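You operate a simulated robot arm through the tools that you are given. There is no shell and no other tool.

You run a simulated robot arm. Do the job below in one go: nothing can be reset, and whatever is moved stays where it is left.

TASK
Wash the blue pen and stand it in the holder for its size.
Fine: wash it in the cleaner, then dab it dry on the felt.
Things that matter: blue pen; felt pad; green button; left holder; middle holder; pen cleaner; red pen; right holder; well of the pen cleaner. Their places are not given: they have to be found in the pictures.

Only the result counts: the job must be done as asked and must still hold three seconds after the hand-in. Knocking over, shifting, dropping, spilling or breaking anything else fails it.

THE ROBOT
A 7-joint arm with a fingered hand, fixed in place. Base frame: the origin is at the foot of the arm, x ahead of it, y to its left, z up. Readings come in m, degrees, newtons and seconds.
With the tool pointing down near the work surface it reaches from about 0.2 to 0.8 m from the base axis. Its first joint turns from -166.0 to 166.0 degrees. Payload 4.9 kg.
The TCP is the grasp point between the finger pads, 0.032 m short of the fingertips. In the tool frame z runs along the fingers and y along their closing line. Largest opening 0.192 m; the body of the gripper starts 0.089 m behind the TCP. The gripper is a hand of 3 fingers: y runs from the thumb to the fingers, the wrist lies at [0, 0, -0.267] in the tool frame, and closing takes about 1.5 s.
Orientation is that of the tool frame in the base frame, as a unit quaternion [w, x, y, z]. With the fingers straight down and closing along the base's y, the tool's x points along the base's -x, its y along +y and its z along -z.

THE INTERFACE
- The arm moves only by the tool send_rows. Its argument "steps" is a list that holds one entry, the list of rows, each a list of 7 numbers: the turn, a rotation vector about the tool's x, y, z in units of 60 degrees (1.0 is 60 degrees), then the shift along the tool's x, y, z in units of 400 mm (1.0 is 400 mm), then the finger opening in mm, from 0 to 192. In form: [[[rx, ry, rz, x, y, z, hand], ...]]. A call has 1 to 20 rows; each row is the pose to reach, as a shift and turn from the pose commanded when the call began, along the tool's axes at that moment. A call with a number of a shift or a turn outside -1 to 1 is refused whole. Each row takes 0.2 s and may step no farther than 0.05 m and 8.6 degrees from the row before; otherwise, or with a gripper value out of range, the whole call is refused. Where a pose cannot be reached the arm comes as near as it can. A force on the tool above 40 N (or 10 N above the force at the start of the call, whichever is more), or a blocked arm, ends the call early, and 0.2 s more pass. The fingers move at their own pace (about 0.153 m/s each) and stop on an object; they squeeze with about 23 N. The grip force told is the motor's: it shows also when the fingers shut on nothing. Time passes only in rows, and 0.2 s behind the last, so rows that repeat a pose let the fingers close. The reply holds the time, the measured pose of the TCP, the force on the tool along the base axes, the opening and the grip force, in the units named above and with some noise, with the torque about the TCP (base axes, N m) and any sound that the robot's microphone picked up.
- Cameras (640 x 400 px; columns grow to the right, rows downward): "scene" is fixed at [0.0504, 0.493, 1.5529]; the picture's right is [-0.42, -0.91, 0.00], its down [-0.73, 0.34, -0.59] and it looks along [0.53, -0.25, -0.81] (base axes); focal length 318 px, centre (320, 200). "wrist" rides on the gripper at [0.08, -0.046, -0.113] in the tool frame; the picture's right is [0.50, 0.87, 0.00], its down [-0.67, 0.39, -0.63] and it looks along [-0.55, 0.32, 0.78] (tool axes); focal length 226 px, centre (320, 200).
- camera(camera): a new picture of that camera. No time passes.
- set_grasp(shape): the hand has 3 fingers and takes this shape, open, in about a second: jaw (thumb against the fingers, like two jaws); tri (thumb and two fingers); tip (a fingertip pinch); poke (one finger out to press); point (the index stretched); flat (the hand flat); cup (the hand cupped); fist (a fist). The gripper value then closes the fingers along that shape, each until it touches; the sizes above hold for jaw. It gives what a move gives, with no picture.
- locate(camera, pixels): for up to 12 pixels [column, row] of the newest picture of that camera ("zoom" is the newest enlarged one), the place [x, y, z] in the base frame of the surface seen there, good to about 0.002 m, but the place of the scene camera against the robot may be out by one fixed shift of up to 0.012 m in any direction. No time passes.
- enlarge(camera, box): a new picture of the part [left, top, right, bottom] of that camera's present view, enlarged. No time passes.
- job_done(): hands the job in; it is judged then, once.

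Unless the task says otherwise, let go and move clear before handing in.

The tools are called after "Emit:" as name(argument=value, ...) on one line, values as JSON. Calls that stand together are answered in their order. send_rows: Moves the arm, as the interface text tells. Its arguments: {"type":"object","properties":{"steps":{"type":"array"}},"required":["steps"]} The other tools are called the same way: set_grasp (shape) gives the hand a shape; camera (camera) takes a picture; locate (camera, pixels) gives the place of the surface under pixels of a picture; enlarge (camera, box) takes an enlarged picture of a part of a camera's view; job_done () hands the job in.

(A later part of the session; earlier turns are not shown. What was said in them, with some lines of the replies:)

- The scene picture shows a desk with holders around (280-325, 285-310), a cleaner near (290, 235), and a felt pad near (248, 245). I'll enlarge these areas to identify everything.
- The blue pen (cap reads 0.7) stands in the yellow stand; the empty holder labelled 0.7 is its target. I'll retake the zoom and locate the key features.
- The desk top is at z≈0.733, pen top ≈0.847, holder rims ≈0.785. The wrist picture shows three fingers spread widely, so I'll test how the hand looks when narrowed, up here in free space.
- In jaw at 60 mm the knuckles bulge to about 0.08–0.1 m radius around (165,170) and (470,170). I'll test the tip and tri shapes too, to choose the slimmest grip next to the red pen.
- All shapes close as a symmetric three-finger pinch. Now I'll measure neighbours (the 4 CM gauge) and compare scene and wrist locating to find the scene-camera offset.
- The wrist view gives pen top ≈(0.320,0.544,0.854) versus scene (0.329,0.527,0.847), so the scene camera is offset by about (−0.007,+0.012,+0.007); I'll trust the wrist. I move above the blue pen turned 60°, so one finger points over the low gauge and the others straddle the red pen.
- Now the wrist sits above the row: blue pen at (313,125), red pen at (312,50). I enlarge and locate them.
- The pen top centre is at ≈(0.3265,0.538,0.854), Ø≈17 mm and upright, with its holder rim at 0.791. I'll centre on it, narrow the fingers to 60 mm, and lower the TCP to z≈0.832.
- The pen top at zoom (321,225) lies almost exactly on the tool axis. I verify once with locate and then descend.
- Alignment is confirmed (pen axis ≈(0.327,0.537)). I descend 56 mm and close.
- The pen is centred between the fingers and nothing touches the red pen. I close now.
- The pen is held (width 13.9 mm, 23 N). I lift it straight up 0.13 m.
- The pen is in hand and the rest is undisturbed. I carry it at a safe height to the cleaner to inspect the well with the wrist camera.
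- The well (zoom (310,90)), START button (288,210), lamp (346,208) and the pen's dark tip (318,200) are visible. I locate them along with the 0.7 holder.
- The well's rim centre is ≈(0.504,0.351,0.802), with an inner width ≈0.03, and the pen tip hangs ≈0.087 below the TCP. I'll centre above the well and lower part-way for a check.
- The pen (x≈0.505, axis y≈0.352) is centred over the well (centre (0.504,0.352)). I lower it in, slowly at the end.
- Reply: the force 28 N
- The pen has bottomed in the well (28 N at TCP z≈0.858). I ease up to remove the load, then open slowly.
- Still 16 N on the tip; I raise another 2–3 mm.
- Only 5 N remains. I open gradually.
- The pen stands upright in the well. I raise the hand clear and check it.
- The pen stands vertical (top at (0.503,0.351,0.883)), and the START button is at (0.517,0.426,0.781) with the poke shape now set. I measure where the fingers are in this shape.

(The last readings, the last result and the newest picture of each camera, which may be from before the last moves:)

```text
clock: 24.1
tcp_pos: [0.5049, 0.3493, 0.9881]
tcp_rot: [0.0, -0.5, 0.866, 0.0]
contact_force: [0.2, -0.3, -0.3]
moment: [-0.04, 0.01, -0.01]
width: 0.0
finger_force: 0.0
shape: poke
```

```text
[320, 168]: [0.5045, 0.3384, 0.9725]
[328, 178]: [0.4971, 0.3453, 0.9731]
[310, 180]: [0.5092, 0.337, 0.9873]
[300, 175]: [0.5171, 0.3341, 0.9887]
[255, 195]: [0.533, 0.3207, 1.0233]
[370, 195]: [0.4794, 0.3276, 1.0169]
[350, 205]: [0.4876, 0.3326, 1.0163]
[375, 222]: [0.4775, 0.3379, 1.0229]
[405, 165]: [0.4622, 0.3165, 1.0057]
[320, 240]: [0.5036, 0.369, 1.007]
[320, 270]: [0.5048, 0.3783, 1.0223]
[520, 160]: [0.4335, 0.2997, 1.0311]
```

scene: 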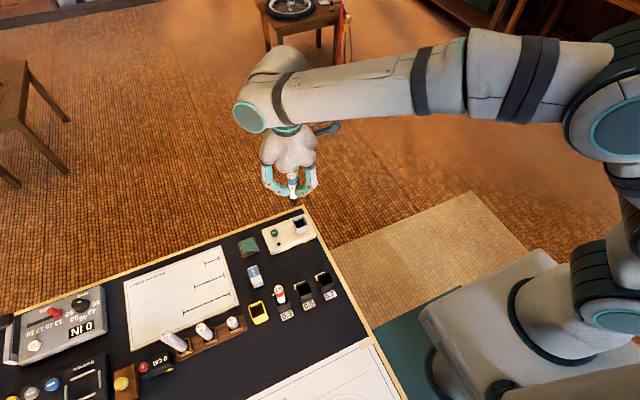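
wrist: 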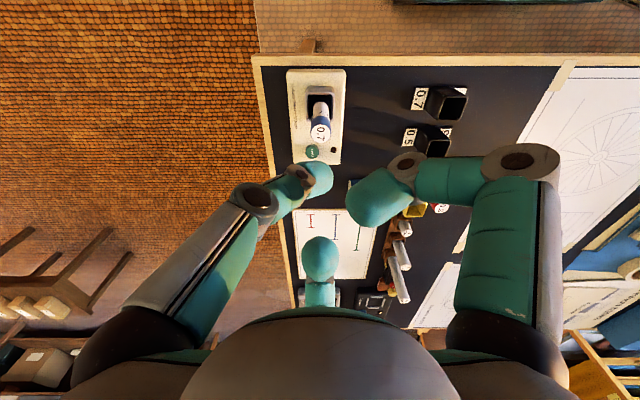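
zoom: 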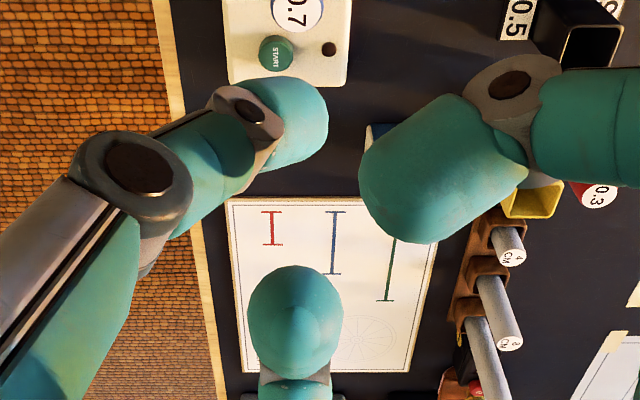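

The poking fingertip (thumb) lies on the tool axis about 32 mm below the TCP, with the other fingers ~40 mm higher. I'll move over the button with a 15° tilt away from the pen, staying high until clear, and hover.

Emit:
send_rows(steps=[[[0.042, 0.072, 0, -0.066, 0.0262, 0, 0], [0.083, 0.144, 0, -0.132, 0.0524, 0, 0], [0.125, 0.2165, 0, -0.1986, 0.0786, 0, 0], [0.125, 0.2165, 0, -0.1986, 0.0786, 0.08, 0], [0.125, 0.2165, 0, -0.1986, 0.0786, 0.16, 0], [0.125, 0.2165, 0, -0.1986, 0.0786, 0.24, 0], [0.125, 0.2165, 0, -0.1986, 0.0786, 0.296, 0], [0.125, 0.2165, 0, -0.1986, 0.0786, 0.296, 0]]])

Emit:
camera(camera="wrist")

Emit:
enlarge(camera="wrist", box=[240, 80, 400, 220])

Emit:
enlarge(camera="scene", box=[200, 130, 360, 270])

```text
clock: 25.9
tcp_pos: [0.5182, 0.4363, 0.8691]
tcp_rot: [-0.065, -0.496, 0.859, -0.113]
contact_force: [-0.4, -0.4, 0.1]
moment: [-0.01, -0.01, -0.01]
width: 0.0
finger_force: 23.3
shape: jaw
```

```text
taken
```

wrist: 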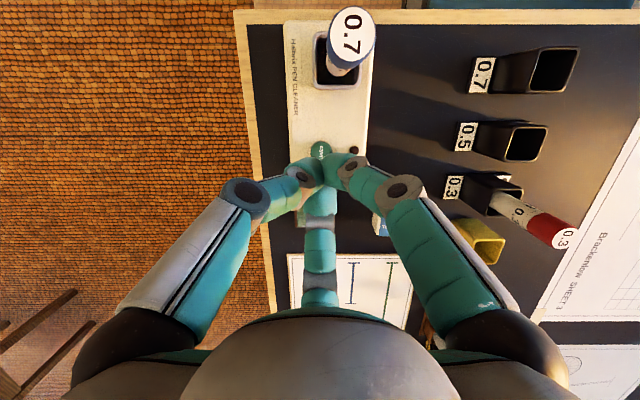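

```text
2.86 times, centred on (320, 150) of wrist
```

zoom: 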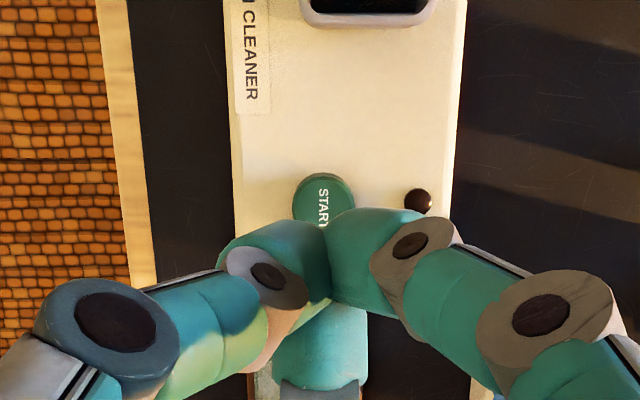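

```text
2.86 times, centred on (280, 200) of scene
```

zoom: 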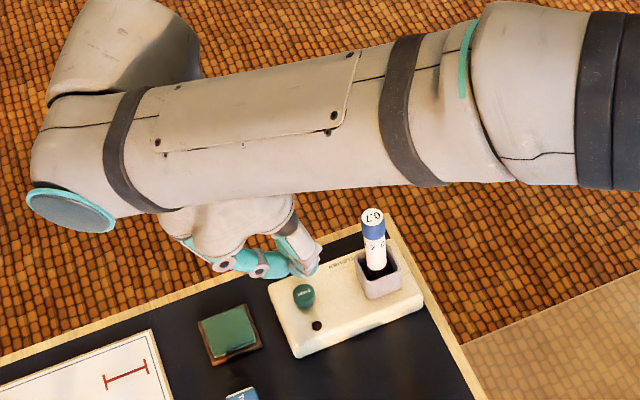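

Sending a hand value turned the poke into closed jaws: all three fingertips are bunched on the axis near zoom (330,250), which also works as a blunt pusher. I check the bunch's position against the button.

Emit:
enlarge(camera="wrist", box=[280, 120, 370, 200])

Emit:
locate(camera="zoom", pixels=[[285, 160], [320, 145], [300, 200], [260, 230], [320, 240], [340, 190], [380, 180], [420, 200], [335, 250], [340, 330], [335, 225], [300, 330]])

```text
5.00 times, centred on (325, 160) of wrist
```

zoom: 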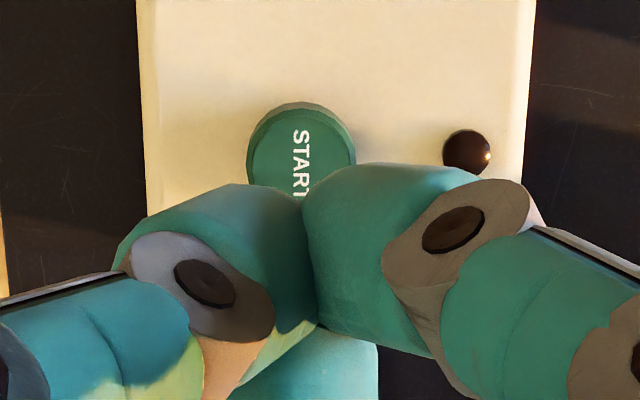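

```text
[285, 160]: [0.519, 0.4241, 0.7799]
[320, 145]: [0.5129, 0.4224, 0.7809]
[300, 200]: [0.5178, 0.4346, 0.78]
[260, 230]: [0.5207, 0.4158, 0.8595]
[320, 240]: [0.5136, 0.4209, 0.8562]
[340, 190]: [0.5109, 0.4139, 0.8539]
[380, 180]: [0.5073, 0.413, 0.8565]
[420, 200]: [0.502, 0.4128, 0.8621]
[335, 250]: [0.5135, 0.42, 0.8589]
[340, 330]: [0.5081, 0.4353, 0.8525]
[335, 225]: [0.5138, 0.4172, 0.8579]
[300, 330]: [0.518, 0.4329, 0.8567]
```

The finger bunch centre (~(0.515,0.427), bottom ≈0.838) sits over the button (0.517,0.426,0.781). I lower vertically, slowly near contact.

Emit:
send_rows(steps=[[[0, 0, 0, -0.0075, -0.0013, 0.0503, 0], [0, 0, 0, -0.0187, 0.0052, 0.0986, 0], [0, 0, 0, -0.022, 0.0071, 0.1131, 0], [0, 0, 0, -0.0254, 0.0091, 0.1276, 0]]])

Emit:
camera(camera="wrist")

Emit:
enlarge(camera="scene", box=[220, 170, 340, 270])

```text
clock: 26.9
tcp_pos: [0.5209, 0.4322, 0.8176]
tcp_rot: [-0.065, -0.495, 0.859, -0.112]
contact_force: [0.4, -0.4, 0.7]
moment: [-0.04, 0.01, 0.02]
width: 0.0
finger_force: 23.5
shape: jaw
```

```text
taken
```

wrist: 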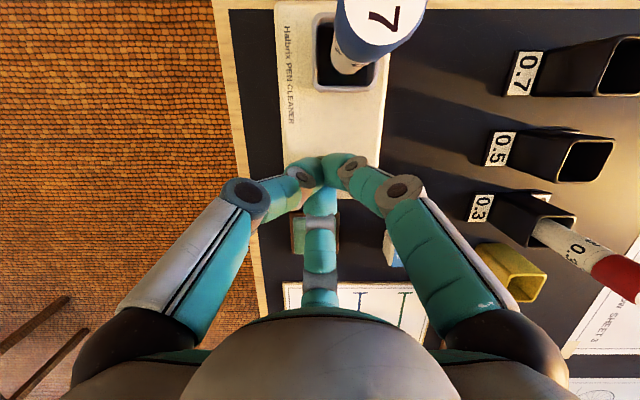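

```text
4.00 times, centred on (280, 220) of scene
```

zoom: 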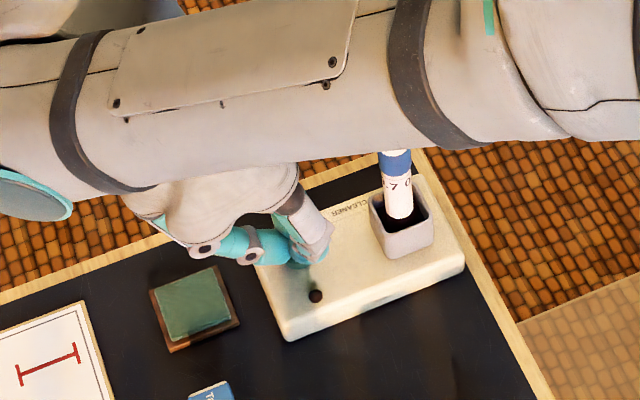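

No contact yet at TCP z=0.8176. I continue down 5 mm in small steps.

Emit:
send_rows(steps=[[[0, 0, 0, -0.0011, 0.0006, 0.0048, 0], [0, 0, 0, -0.0022, 0.0013, 0.0097, 0], [0, 0, 0, -0.0028, 0.0016, 0.0121, 0]]])

```text
clock: 27.7
tcp_pos: [0.5197, 0.4324, 0.8125]
tcp_rot: [-0.066, -0.496, 0.859, -0.113]
contact_force: [0.3, 0.5, 2.5]
moment: [0.01, 0.02, -0.04]
width: 0.0
finger_force: 22.7
shape: jaw
heard: click
```

A click was heard with 2.5 N of contact: the button is pressed. I look at the lamp before backing off.

Emit:
enlarge(camera="scene", box=[220, 170, 340, 270])

Emit:
enlarge(camera="wrist", box=[250, 80, 410, 220])

```text
4.00 times, centred on (280, 220) of scene
```

zoom: 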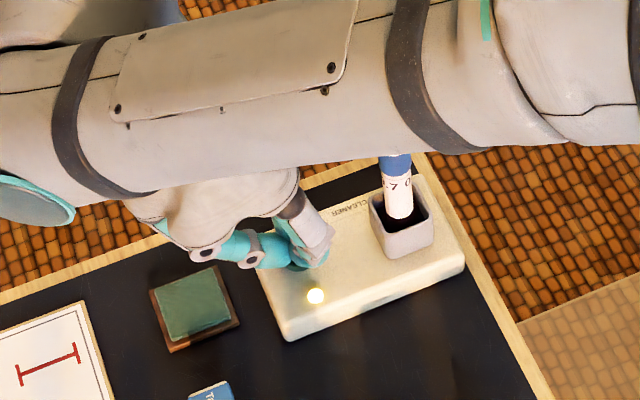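

```text
2.86 times, centred on (330, 150) of wrist
```

zoom: 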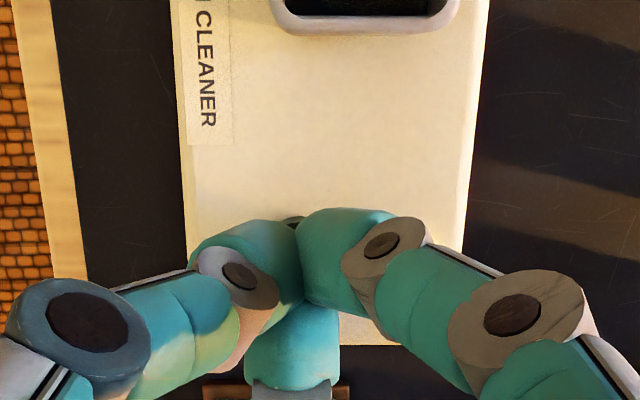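

The lamp at zoom (315,296) is lit, so the cleaner is running. I lift straight up clear of the button and wait for it to finish.

Emit:
send_rows(steps=[[[0, 0, 0, 0.0056, -0.0032, -0.0242, 0], [0, 0, 0, 0.0224, -0.0129, -0.0966, 0], [0, 0, 0, 0.0448, -0.0259, -0.193, 0], [0, 0, 0, 0.0672, -0.0388, -0.29, 0], [0, 0, 0, 0.0784, -0.0453, -0.338, 0], [0, 0, 0, 0.0784, -0.0453, -0.338, 0], [0, 0, 0, 0.0784, -0.0453, -0.338, 0]]])

Emit:
camera(camera="wrist")

Emit:
enlarge(camera="scene", box=[220, 170, 340, 270])

```text
clock: 29.3
tcp_pos: [0.5188, 0.4346, 0.9533]
tcp_rot: [-0.066, -0.496, 0.859, -0.113]
contact_force: [0.1, -0.2, -0.1]
moment: [-0.02, -0.01, -0.01]
width: 0.0
finger_force: 23.2
shape: jaw
```

```text
taken
```

wrist: 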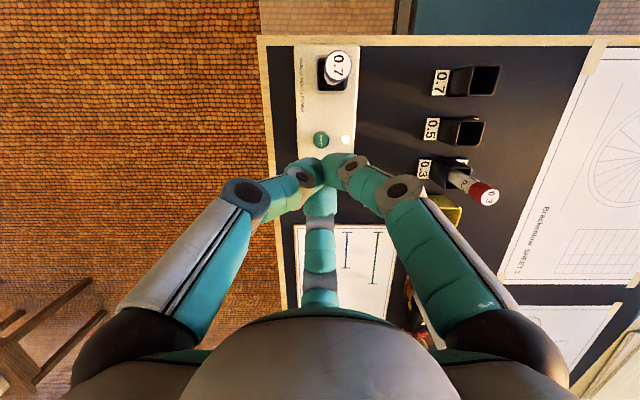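

```text
4.00 times, centred on (280, 220) of scene
```

zoom: 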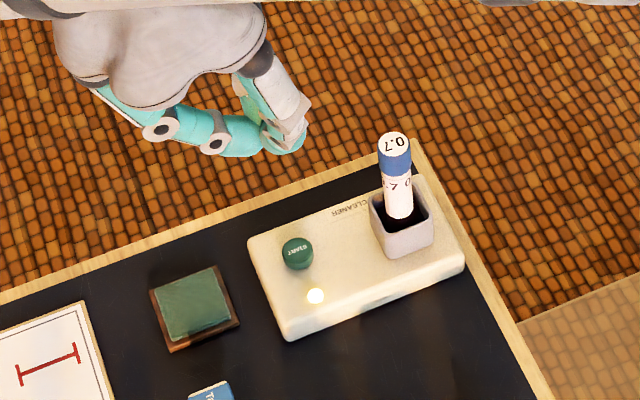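

The lamp is still lit. Meanwhile I go back over the pen, untilting and opening to 60 mm at a safe height.

Emit:
send_rows(steps=[[[-0.025, -0.0433, 0, 0.0208, -0.0118, -0.0471, 60], [-0.05, -0.0866, 0, 0.0643, -0.0273, -0.0443, 60], [-0.075, -0.13, 0, 0.114, -0.044, -0.0414, 60], [-0.1, -0.1732, 0, 0.164, -0.061, -0.0386, 60], [-0.125, -0.2165, 0, 0.2143, -0.0775, -0.0357, 60], [-0.125, -0.2165, 0, 0.2143, -0.0775, -0.0357, 60], [-0.125, -0.2165, 0, 0.2143, -0.0775, -0.0357, 60], [-0.125, -0.2165, 0, 0.2143, -0.0775, -0.0357, 60]]])

Emit:
camera(camera="wrist")

Emit:
enlarge(camera="wrist", box=[250, 60, 390, 180])

```text
clock: 31.1
tcp_pos: [0.5037, 0.3493, 0.9869]
tcp_rot: [0.001, -0.5, 0.866, 0.0]
contact_force: [0.0, -0.2, -0.6]
moment: [0.02, -0.01, 0.02]
width: 0.0572
finger_force: 0.0
shape: jaw
```

```text
taken
```

wrist: 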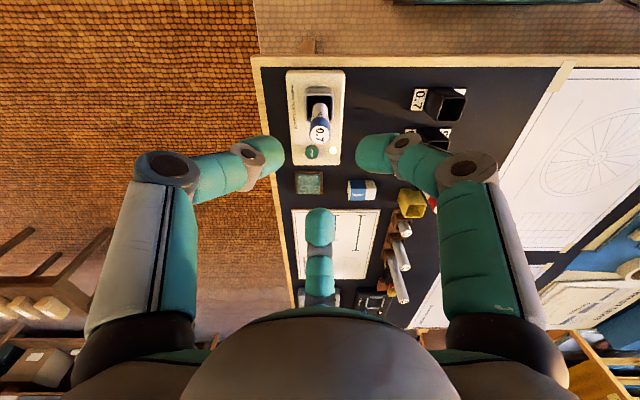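

```text
3.33 times, centred on (320, 120) of wrist
```

zoom: 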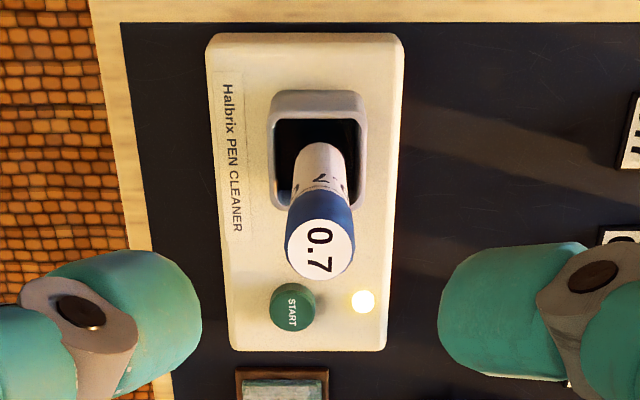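

The lamp is still on. I hold here and wait 4 s.

Emit:
send_rows(steps=[[[0, 0, 0, 0, 0, 0, 60], [0, 0, 0, 0, 0, 0, 60], [0, 0, 0, 0, 0, 0, 60], [0, 0, 0, 0, 0, 0, 60], [0, 0, 0, 0, 0, 0, 60], [0, 0, 0, 0, 0, 0, 60], [0, 0, 0, 0, 0, 0, 60], [0, 0, 0, 0, 0, 0, 60], [0, 0, 0, 0, 0, 0, 60], [0, 0, 0, 0, 0, 0, 60], [0, 0, 0, 0, 0, 0, 60], [0, 0, 0, 0, 0, 0, 60], [0, 0, 0, 0, 0, 0, 60], [0, 0, 0, 0, 0, 0, 60], [0, 0, 0, 0, 0, 0, 60], [0, 0, 0, 0, 0, 0, 60], [0, 0, 0, 0, 0, 0, 60], [0, 0, 0, 0, 0, 0, 60], [0, 0, 0, 0, 0, 0, 60], [0, 0, 0, 0, 0, 0, 60]]])

Emit:
enlarge(camera="wrist", box=[250, 80, 390, 200])

Emit:
locate(camera="zoom", pixels=[[318, 182], [290, 182], [348, 182], [318, 155], [318, 205], [318, 95], [365, 235], [280, 335], [240, 305], [330, 305], [325, 370], [245, 370]])

```text
clock: 35.3
tcp_pos: [0.5039, 0.3491, 0.9883]
tcp_rot: [-0.001, -0.5, 0.866, -0.001]
contact_force: [0.1, 0.0, -0.9]
moment: [0.01, 0.03, 0.01]
width: 0.0571
finger_force: 0.1
shape: jaw
```

```text
3.33 times, centred on (320, 140) of wrist
```

zoom: 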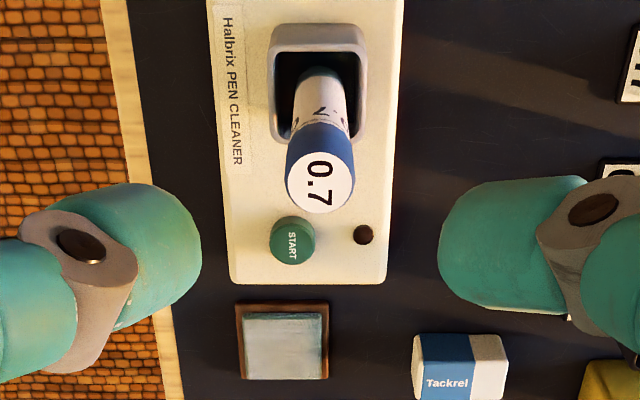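

```text
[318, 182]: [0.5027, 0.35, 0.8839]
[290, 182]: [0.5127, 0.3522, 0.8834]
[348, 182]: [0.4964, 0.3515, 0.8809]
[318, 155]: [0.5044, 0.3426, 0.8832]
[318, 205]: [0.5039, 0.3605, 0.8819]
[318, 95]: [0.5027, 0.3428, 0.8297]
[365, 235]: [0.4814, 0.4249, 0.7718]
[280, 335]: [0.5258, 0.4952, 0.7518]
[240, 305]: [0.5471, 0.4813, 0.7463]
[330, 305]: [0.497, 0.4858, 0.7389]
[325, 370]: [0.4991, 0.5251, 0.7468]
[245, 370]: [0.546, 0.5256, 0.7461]
```

The lamp is off, so the wash has finished, and the pen top is at (0.504,0.351,0.883). I descend and grip it as before (TCP z≈0.860).

Emit:
send_rows(steps=[[[0, 0, 0, -0.0043, 0.0025, 0.06, 60], [0, 0, 0, -0.0043, 0.0025, 0.12, 60], [0, 0, 0, -0.0043, 0.0025, 0.18, 60], [0, 0, 0, -0.0043, 0.0025, 0.24, 60], [0, 0, 0, -0.0043, 0.0025, 0.29, 60], [0, 0, 0, -0.0043, 0.0025, 0.32, 60], [0, 0, 0, -0.0043, 0.0025, 0.32, 60]]])

Emit:
camera(camera="wrist")

```text
clock: 36.9
tcp_pos: [0.5046, 0.3525, 0.8612]
tcp_rot: [0.0, -0.5, 0.866, 0.0]
contact_force: [-0.1, 0.5, 0.5]
moment: [-0.03, 0.02, -0.02]
width: 0.0569
finger_force: 0.0
shape: jaw
```

```text
taken
```

wrist: 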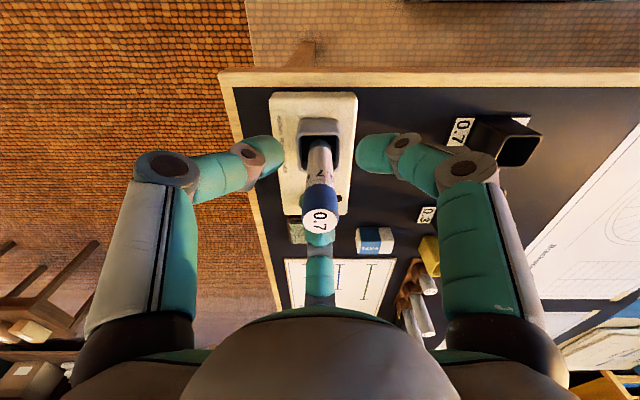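

The pen is centred between the fingers at (320,215). I close on it and then lift.

Emit:
send_rows(steps=[[[0, 0, 0, 0, 0, 0, 30], [0, 0, 0, 0, 0, 0, 10], [0, 0, 0, 0, 0, 0, 0], [0, 0, 0, 0, 0, 0, 0], [0, 0, 0, 0, 0, 0, 0], [0, 0, 0, 0, 0, -0.03, 0], [0, 0, 0, 0, 0, -0.07, 0], [0, 0, 0, 0, 0, -0.12, 0], [0, 0, 0, 0, 0, -0.17, 0], [0, 0, 0, 0, 0, -0.22, 0], [0, 0, 0, 0, 0, -0.22, 0]]])

Emit:
camera(camera="wrist")

Emit:
enlarge(camera="wrist", box=[250, 80, 390, 200])

Emit:
enlarge(camera="scene", box=[230, 130, 350, 260])

```text
clock: 39.3
tcp_pos: [0.5038, 0.35, 0.9517]
tcp_rot: [0.001, -0.499, 0.866, 0.0]
contact_force: [0.3, 0.0, -0.5]
moment: [-0.01, 0.0, 0.02]
width: 0.0133
finger_force: 22.7
shape: tri
```

```text
taken
```

wrist: 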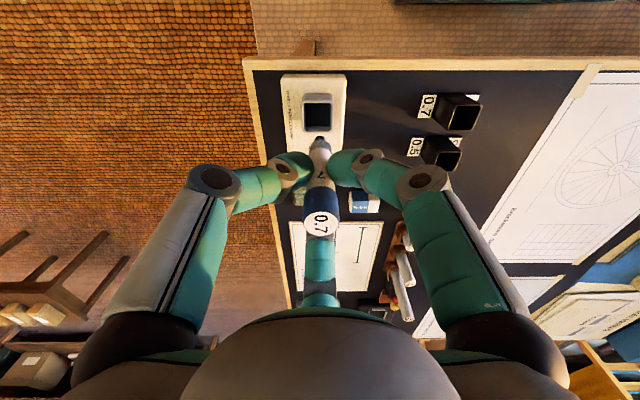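

```text
3.33 times, centred on (320, 140) of wrist
```

zoom: 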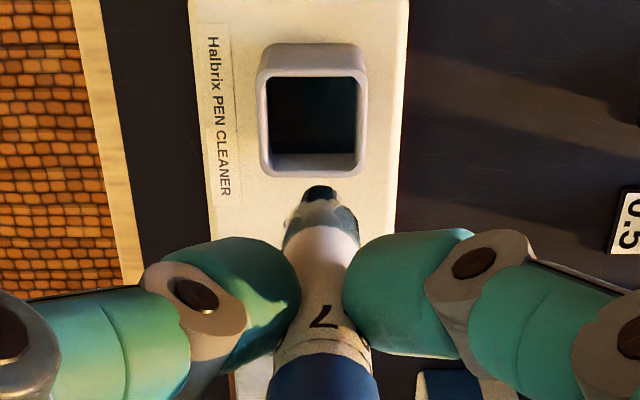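

```text
3.08 times, centred on (290, 195) of scene
```

zoom: 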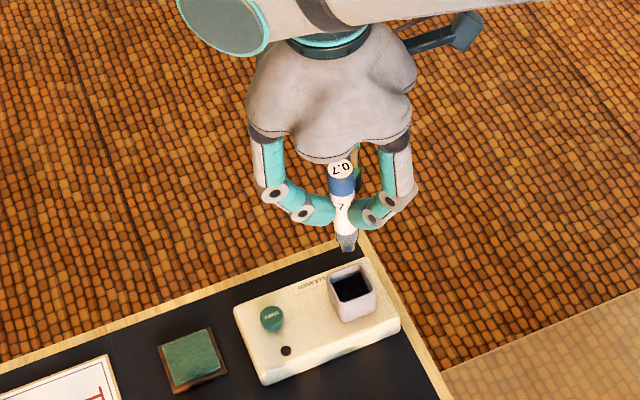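

The tip at zoom (320,190) is now clean grey and the pen is held. I carry it over the felt pad (centre ≈(0.522,0.504), top ≈0.752).

Emit:
send_rows(steps=[[[0, 0, 0, -0.0708, 0.0305, 0, 0], [0, 0, 0, -0.1415, 0.0609, 0, 0], [0, 0, 0, -0.2123, 0.0914, 0, 0], [0, 0, 0, -0.283, 0.1218, 0, 0], [0, 0, 0, -0.3538, 0.1523, 0, 0], [0, 0, 0, -0.3538, 0.1523, 0.06, 0], [0, 0, 0, -0.3538, 0.1523, 0.12, 0], [0, 0, 0, -0.3538, 0.1523, 0.17, 0], [0, 0, 0, -0.3538, 0.1523, 0.17, 0]]])

Emit:
camera(camera="wrist")

Emit:
enlarge(camera="wrist", box=[250, 80, 390, 200])

Emit:
locate(camera="zoom", pixels=[[318, 175], [318, 190], [318, 205], [318, 215], [270, 190], [370, 190], [318, 160], [260, 150], [380, 150]])

Emit:
enlarge(camera="scene", box=[190, 150, 310, 280])

```text
clock: 41.3
tcp_pos: [0.5223, 0.505, 0.8826]
tcp_rot: [0.001, -0.5, 0.866, 0.0]
contact_force: [0.1, 0.0, -0.6]
moment: [0.02, -0.01, 0.0]
width: 0.0134
finger_force: 23.0
shape: tri
```

```text
taken
```

wrist: 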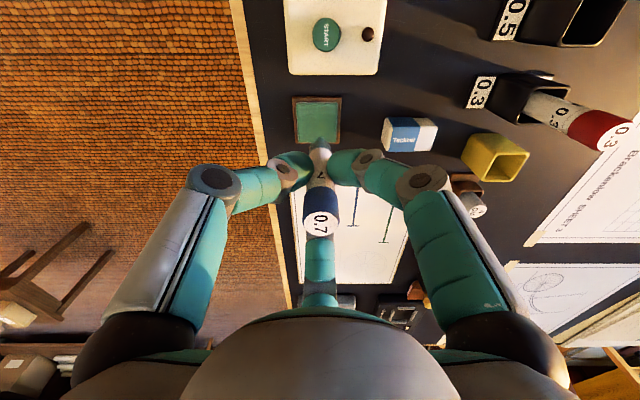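

```text
3.33 times, centred on (320, 140) of wrist
```

zoom: 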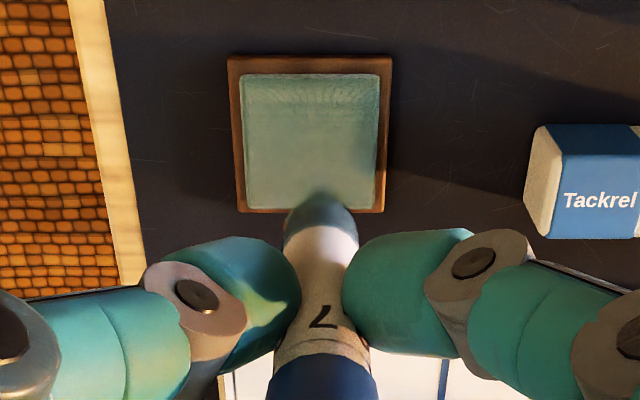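

```text
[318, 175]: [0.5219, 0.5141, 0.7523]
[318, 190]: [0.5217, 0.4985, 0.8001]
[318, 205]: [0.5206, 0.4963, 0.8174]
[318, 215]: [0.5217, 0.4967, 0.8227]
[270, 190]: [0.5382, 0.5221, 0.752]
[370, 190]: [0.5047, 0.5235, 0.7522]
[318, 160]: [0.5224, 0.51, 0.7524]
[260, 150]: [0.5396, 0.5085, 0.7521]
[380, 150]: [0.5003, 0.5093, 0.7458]
```

```text
3.08 times, centred on (250, 215) of scene
```

zoom: 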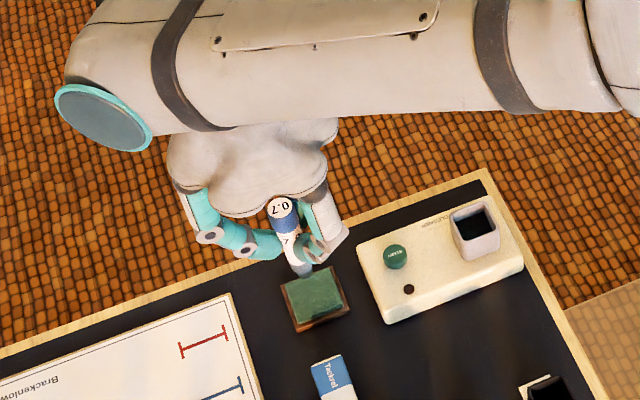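

The pen tip (~z 0.797) is over the middle of the felt (z 0.752). I lower toward it.

Emit:
send_rows(steps=[[[0, 0, 0, 0, 0, 0.04, 0], [0, 0, 0, 0, 0, 0.07, 0], [0, 0, 0, 0, 0, 0.09, 0], [0, 0, 0, 0, 0, 0.098, 0]]])

Emit:
enlarge(camera="scene", box=[190, 170, 310, 280])

```text
clock: 42.3
tcp_pos: [0.5219, 0.5041, 0.8417]
tcp_rot: [0.0, -0.5, 0.866, 0.001]
contact_force: [0.4, 0.5, 0.9]
moment: [-0.02, 0.02, -0.02]
width: 0.0131
finger_force: 23.1
shape: tri
```

```text
3.64 times, centred on (250, 225) of scene
```

zoom: 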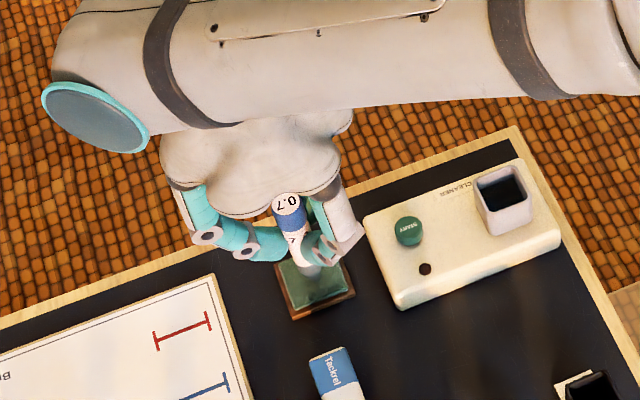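

No contact force yet. I continue in 1 mm steps.

Emit:
send_rows(steps=[[[0, 0, 0, 0, 0, 0.003, 0], [0, 0, 0, 0, 0, 0.006, 0], [0, 0, 0, 0, 0, 0.009, 0]]])

```text
clock: 43.1
tcp_pos: [0.522, 0.5042, 0.8397]
tcp_rot: [0.0, -0.501, 0.866, 0.0]
contact_force: [0.3, -0.8, 6.9]
moment: [-0.04, 0.0, 0.02]
width: 0.0134
finger_force: 22.9
shape: tri
```

Contact: 6.9 N on the felt. I hold it briefly, lift, dab once more, and lift to inspect.

Emit:
send_rows(steps=[[[0, 0, 0, 0, 0, 0, 0], [0, 0, 0, 0, 0, 0, 0], [0, 0, 0, 0, 0, 0, 0], [0, 0, 0, 0, 0, -0.02, 0], [0, 0, 0, 0, 0, -0.04, 0], [0, 0, 0, 0, 0, -0.02, 0], [0, 0, 0, 0, 0, -0.006, 0], [0, 0, 0, 0, 0, 0, 0], [0, 0, 0, 0, 0, 0, 0], [0, 0, 0, 0, 0, 0, 0]]])

Emit:
send_rows(steps=[[[0, 0, 0, 0, 0, -0.03, 0], [0, 0, 0, 0, 0, -0.1, 0], [0, 0, 0, 0, 0, -0.18, 0], [0, 0, 0, 0, 0, -0.26, 0], [0, 0, 0, 0, 0, -0.34, 0], [0, 0, 0, 0, 0, -0.34, 0]]])

Emit:
camera(camera="wrist")

Emit:
enlarge(camera="wrist", box=[250, 80, 390, 200])

Emit:
enlarge(camera="scene", box=[190, 140, 350, 330])

```text
clock: 45.3
tcp_pos: [0.522, 0.5034, 0.8409]
tcp_rot: [0.001, -0.5, 0.866, 0.001]
contact_force: [0.0, 0.9, 5.9]
moment: [-0.01, 0.03, 0.02]
width: 0.0135
finger_force: 23.2
shape: tri
```

```text
clock: 46.7
tcp_pos: [0.522, 0.5043, 0.9751]
tcp_rot: [0.0, -0.5, 0.866, 0.0]
contact_force: [0.1, 0.0, -0.7]
moment: [0.02, 0.01, 0.01]
width: 0.0137
finger_force: 22.9
shape: tri
```

```text
taken
```

wrist: 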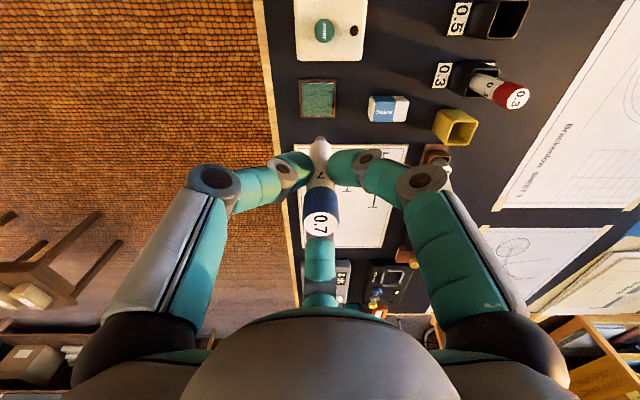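

```text
3.33 times, centred on (320, 140) of wrist
```

zoom: 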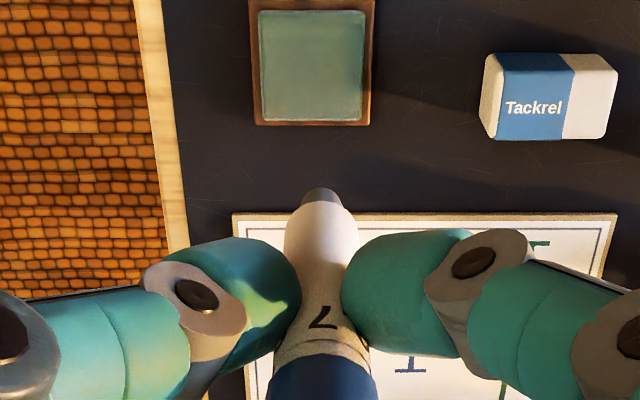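

```text
2.11 times, centred on (270, 235) of scene
```

zoom: 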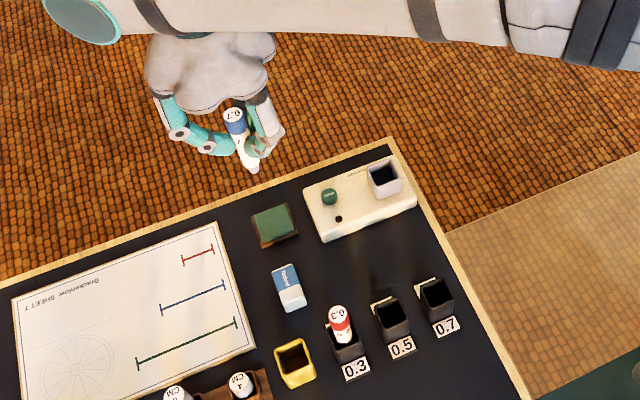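

The wet sheen is gone and the tip (zoom (320,200)) is clean and dry. Now I carry the pen above the 0.7 holder and look.

Emit:
send_rows(steps=[[[0, 0, 0, 0.0696, 0.0305, 0, 0], [0, 0, 0, 0.1392, 0.0611, 0, 0], [0, 0, 0, 0.2088, 0.0916, 0, 0], [0, 0, 0, 0.2784, 0.1222, 0, 0], [0, 0, 0, 0.348, 0.1527, 0, 0], [0, 0, 0, 0.4176, 0.1832, 0, 0], [0, 0, 0, 0.4872, 0.2138, 0, 0], [0, 0, 0, 0.5568, 0.2443, 0, 0], [0, 0, 0, 0.5568, 0.2443, 0, 0]]])

Emit:
camera(camera="wrist")

Emit:
enlarge(camera="wrist", box=[250, 60, 390, 180])

Emit:
enlarge(camera="scene", box=[230, 180, 360, 320])

```text
clock: 48.7
tcp_pos: [0.3249, 0.3608, 0.9736]
tcp_rot: [0.0, -0.5, 0.866, 0.0]
contact_force: [-0.5, 0.4, 0.2]
moment: [-0.01, -0.04, -0.02]
width: 0.0135
finger_force: 23.5
shape: tri
```

```text
taken
```

wrist: 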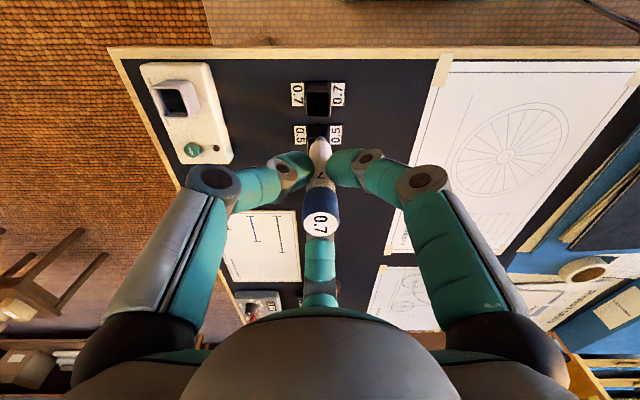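

```text
3.33 times, centred on (320, 120) of wrist
```

zoom: 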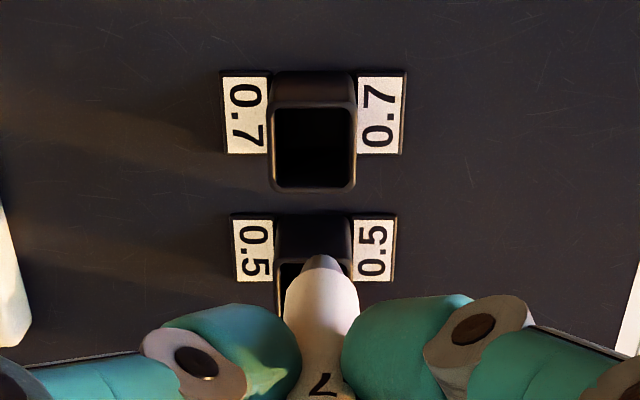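

```text
2.86 times, centred on (295, 250) of scene
```

zoom: 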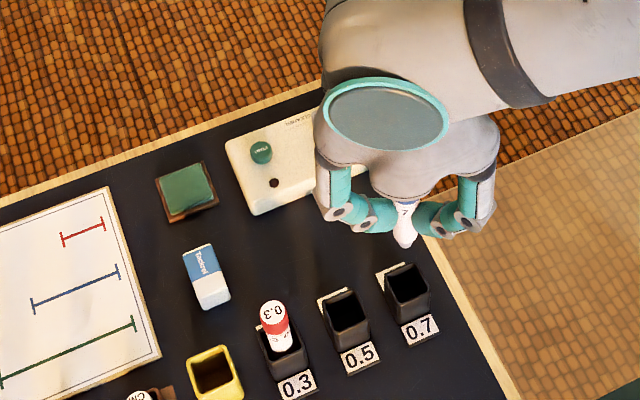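

The 0.7 holder's opening is at zoom (313,145). I locate its rim.

Emit:
enlarge(camera="wrist", box=[270, 70, 370, 160])

Emit:
locate(camera="zoom", pixels=[[251, 160], [366, 160], [250, 100], [366, 96], [310, 168], [312, 92], [265, 166], [355, 166], [248, 130], [369, 130], [312, 130], [325, 250]])

```text
4.44 times, centred on (320, 115) of wrist
```

zoom: 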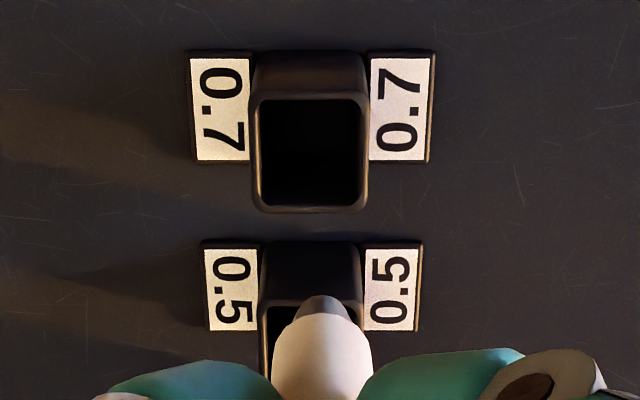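

```text
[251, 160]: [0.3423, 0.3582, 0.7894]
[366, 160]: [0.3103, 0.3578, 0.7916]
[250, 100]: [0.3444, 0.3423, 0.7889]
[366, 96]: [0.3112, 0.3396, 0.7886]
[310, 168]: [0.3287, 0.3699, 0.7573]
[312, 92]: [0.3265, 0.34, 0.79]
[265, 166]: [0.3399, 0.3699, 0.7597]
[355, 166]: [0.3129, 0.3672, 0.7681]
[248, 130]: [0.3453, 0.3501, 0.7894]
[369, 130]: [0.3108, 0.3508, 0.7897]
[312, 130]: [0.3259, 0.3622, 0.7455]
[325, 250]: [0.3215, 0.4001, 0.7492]
```

Emit:
locate(camera="zoom", pixels=[[310, 207], [290, 208], [335, 207], [310, 211], [258, 200], [362, 200], [310, 98], [300, 95], [325, 95]])

```text
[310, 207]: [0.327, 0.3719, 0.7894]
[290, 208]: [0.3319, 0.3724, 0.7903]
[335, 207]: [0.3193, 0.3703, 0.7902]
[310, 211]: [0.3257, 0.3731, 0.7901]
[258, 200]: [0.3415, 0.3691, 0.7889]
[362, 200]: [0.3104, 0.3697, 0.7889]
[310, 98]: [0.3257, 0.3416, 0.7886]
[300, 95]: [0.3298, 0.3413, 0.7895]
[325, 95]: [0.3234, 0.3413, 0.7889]
```

The holder's rim centre is ≈(0.327,0.3565,0.790). I align and lower until the tip is just above the rim.

Emit:
send_rows(steps=[[[0, 0, 0, 0.0068, -0.0083, 0, 0], [0, 0, 0, 0.0068, -0.0083, 0.06, 0], [0, 0, 0, 0.0068, -0.0083, 0.12, 0], [0, 0, 0, 0.0068, -0.0083, 0.17, 0], [0, 0, 0, 0.0068, -0.0083, 0.21, 0], [0, 0, 0, 0.0068, -0.0083, 0.21, 0]]])

Emit:
enlarge(camera="wrist", box=[260, 80, 380, 180])

Emit:
locate(camera="zoom", pixels=[[318, 235], [318, 245], [318, 260], [250, 160], [385, 160], [318, 130], [280, 240], [360, 240]])

Emit:
enlarge(camera="scene", box=[270, 220, 370, 320])

```text
clock: 50.1
tcp_pos: [0.3275, 0.3551, 0.8901]
tcp_rot: [0.0, -0.499, 0.866, 0.001]
contact_force: [-0.3, 0.1, 0.1]
moment: [-0.02, -0.02, -0.02]
width: 0.0137
finger_force: 23.1
shape: tri
```

```text
4.00 times, centred on (320, 130) of wrist
```

zoom: 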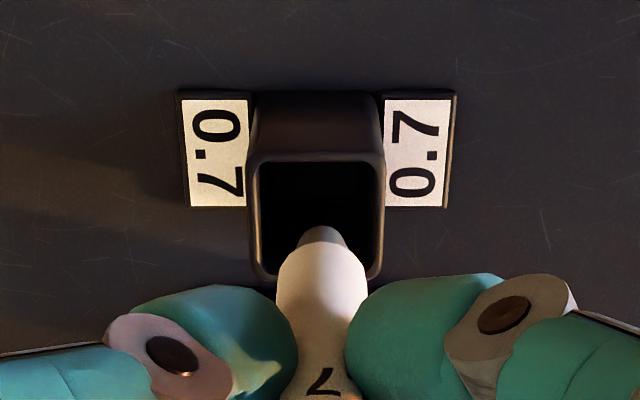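

```text
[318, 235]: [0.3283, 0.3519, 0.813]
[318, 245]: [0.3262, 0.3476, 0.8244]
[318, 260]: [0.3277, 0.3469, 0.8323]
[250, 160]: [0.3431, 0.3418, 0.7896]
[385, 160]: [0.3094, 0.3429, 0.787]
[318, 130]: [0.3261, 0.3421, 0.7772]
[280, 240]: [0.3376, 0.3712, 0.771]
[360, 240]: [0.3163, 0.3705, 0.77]
```

```text
4.00 times, centred on (320, 270) of scene
```

zoom: 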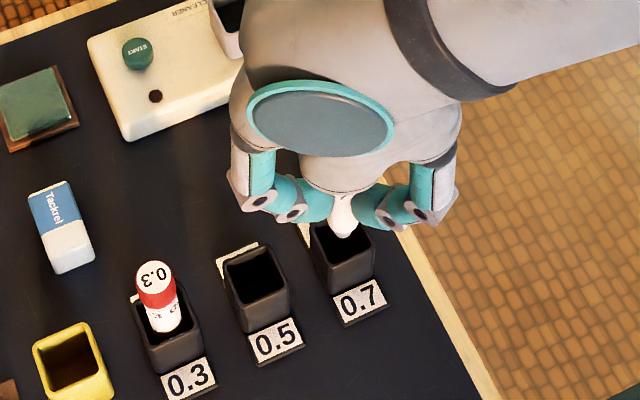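

The pen (axis ≈(0.327,0.355)) is inside the 0.7 holder's outline. I lower it in, slowly at the end.

Emit:
send_rows(steps=[[[0, 0, 0, 0, 0, 0.03, 0], [0, 0, 0, 0, 0, 0.06, 0], [0, 0, 0, 0, 0, 0.09, 0], [0, 0, 0, 0, 0, 0.115, 0], [0, 0, 0, 0, 0, 0.13, 0]]])

```text
clock: 51.3
tcp_pos: [0.3267, 0.3562, 0.8388]
tcp_rot: [0.0, -0.5, 0.866, 0.0]
contact_force: [-0.5, -1.4, -0.3]
moment: [-0.01, -0.01, 0.01]
width: 0.0137
finger_force: 23.7
shape: tri
```

Emit:
send_rows(steps=[[[0, 0, 0, 0, 0, 0.005, 0], [0, 0, 0, 0, 0, 0.01, 0], [0, 0, 0, 0, 0, 0.014, 0]]])

```text
clock: 52.1
tcp_pos: [0.3269, 0.3561, 0.8327]
tcp_rot: [-0.001, -0.5, 0.866, 0.0]
contact_force: [-0.7, 0.4, -0.7]
moment: [0.03, -0.03, 0.0]
width: 0.0136
finger_force: 23.0
shape: tri
```

No contact yet at z=0.8327; I go on in 1 mm steps and watch the force.

Emit:
send_rows(steps=[[[0, 0, 0, 0, 0, 0.003, 0], [0, 0, 0, 0, 0, 0.006, 0]]])

Emit:
camera(camera="wrist")

Emit:
enlarge(camera="wrist", box=[250, 80, 390, 200])

```text
clock: 52.7
tcp_pos: [0.3274, 0.3575, 0.8315]
tcp_rot: [0.001, -0.5, 0.866, 0.0]
contact_force: [-0.1, -1.6, 10.2]
moment: [-0.06, -0.02, 0.02]
width: 0.0141
finger_force: 23.2
shape: tri
```

```text
taken
```

wrist: 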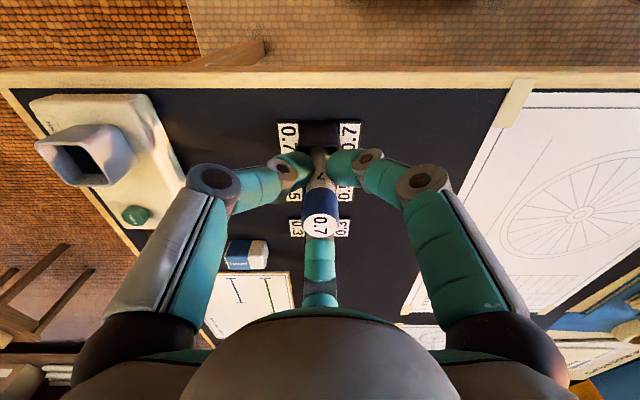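

```text
3.33 times, centred on (320, 140) of wrist
```

zoom: 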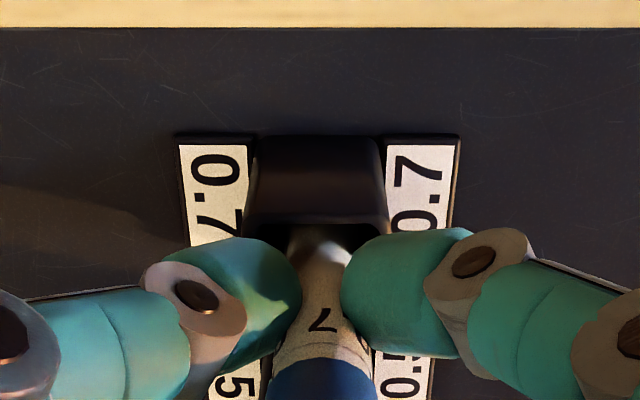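

It rests on the bottom (10 N). I ease up 1 mm and open gradually.

Emit:
send_rows(steps=[[[0, 0, 0, 0, 0, -0.0025, 0], [0, 0, 0, 0, 0, -0.0025, 16], [0, 0, 0, 0, 0, -0.0025, 20], [0, 0, 0, 0, 0, -0.0025, 25], [0, 0, 0, 0, 0, -0.0025, 35], [0, 0, 0, 0, 0, -0.0025, 45], [0, 0, 0, 0, 0, -0.0025, 60], [0, 0, 0, 0, 0, -0.0025, 60]]])

Emit:
camera(camera="wrist")

```text
clock: 54.5
tcp_pos: [0.3267, 0.3558, 0.8312]
tcp_rot: [0.0, -0.5, 0.866, 0.0]
contact_force: [0.7, 0.5, -0.7]
moment: [0.03, -0.01, 0.0]
width: 0.0569
finger_force: 0.1
shape: jaw
```

```text
taken
```

wrist: 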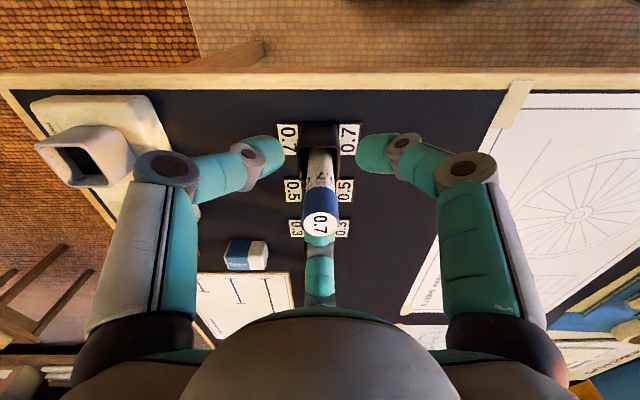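

The pen stands free in the 0.7 holder with no force on the hand. I raise straight up, keeping the opening unchanged.

Emit:
send_rows(steps=[[[0, 0, 0, 0, 0, -0.03, 60], [0, 0, 0, 0, 0, -0.08, 60], [0, 0, 0, 0, 0, -0.14, 60], [0, 0, 0, 0, 0, -0.2, 60], [0, 0, 0, 0, 0, -0.26, 60], [0, 0, 0, 0, 0, -0.32, 60], [0, 0, 0, 0, 0, -0.4, 60], [0, 0, 0, 0, 0, -0.4, 60]]])

Emit:
camera(camera="wrist")

Emit:
enlarge(camera="scene", box=[210, 200, 370, 340])

```text
clock: 56.3
tcp_pos: [0.3252, 0.3576, 0.9921]
tcp_rot: [0.0, -0.5, 0.866, 0.0]
contact_force: [-0.1, 0.7, 0.7]
moment: [0.0, 0.03, -0.06]
width: 0.0568
finger_force: 0.1
shape: jaw
```

```text
taken
```

wrist: 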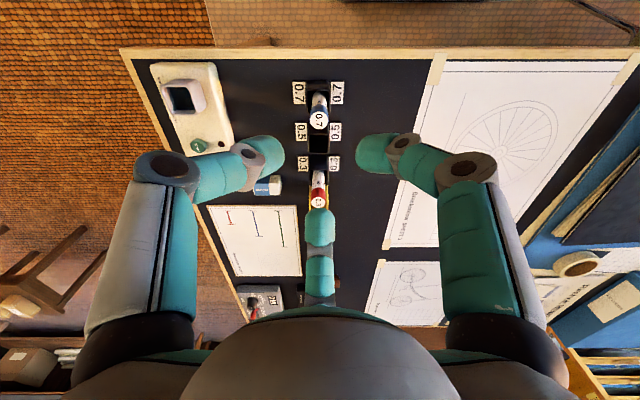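

```text
2.86 times, centred on (290, 270) of scene
```

zoom: 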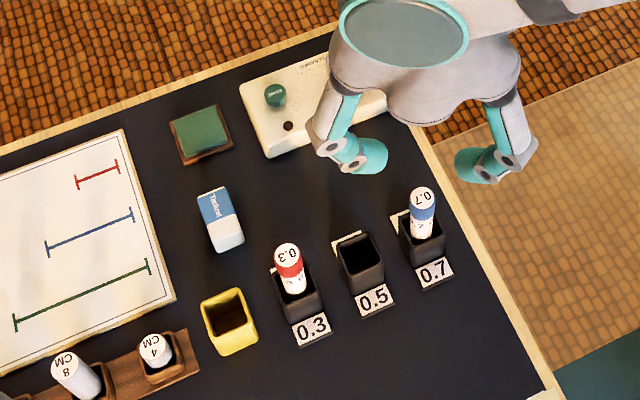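

The blue pen stands upright in the holder labelled 0.7 (zoom (422,210)); the red pen, eraser, felt and cleaner are where they were, the lamp is off, and the hand is clear. I hand in.

Emit:
job_done()

```text
The job is handed in.
```

The blue pen is washed, dabbed dry and standing upright in the right holder, the one labelled 0.7 to match the 0.7 on its cap. The job is handed in, but I've had no verdict on it yet.

- **Wash:** I stood the pen in the cleaner's well and pressed the green START button, which clicked. The lamp lit, and the pen stayed in the well until it went out.
- **Dry:** I dabbed the tip twice on the felt at about 6–7 N. The wet sheen was gone from the tip afterwards.
- **Everything else:** The last pictures show the red pen, eraser, felt pad and cleaner where they were. The hand is open and raised clear of the pen.
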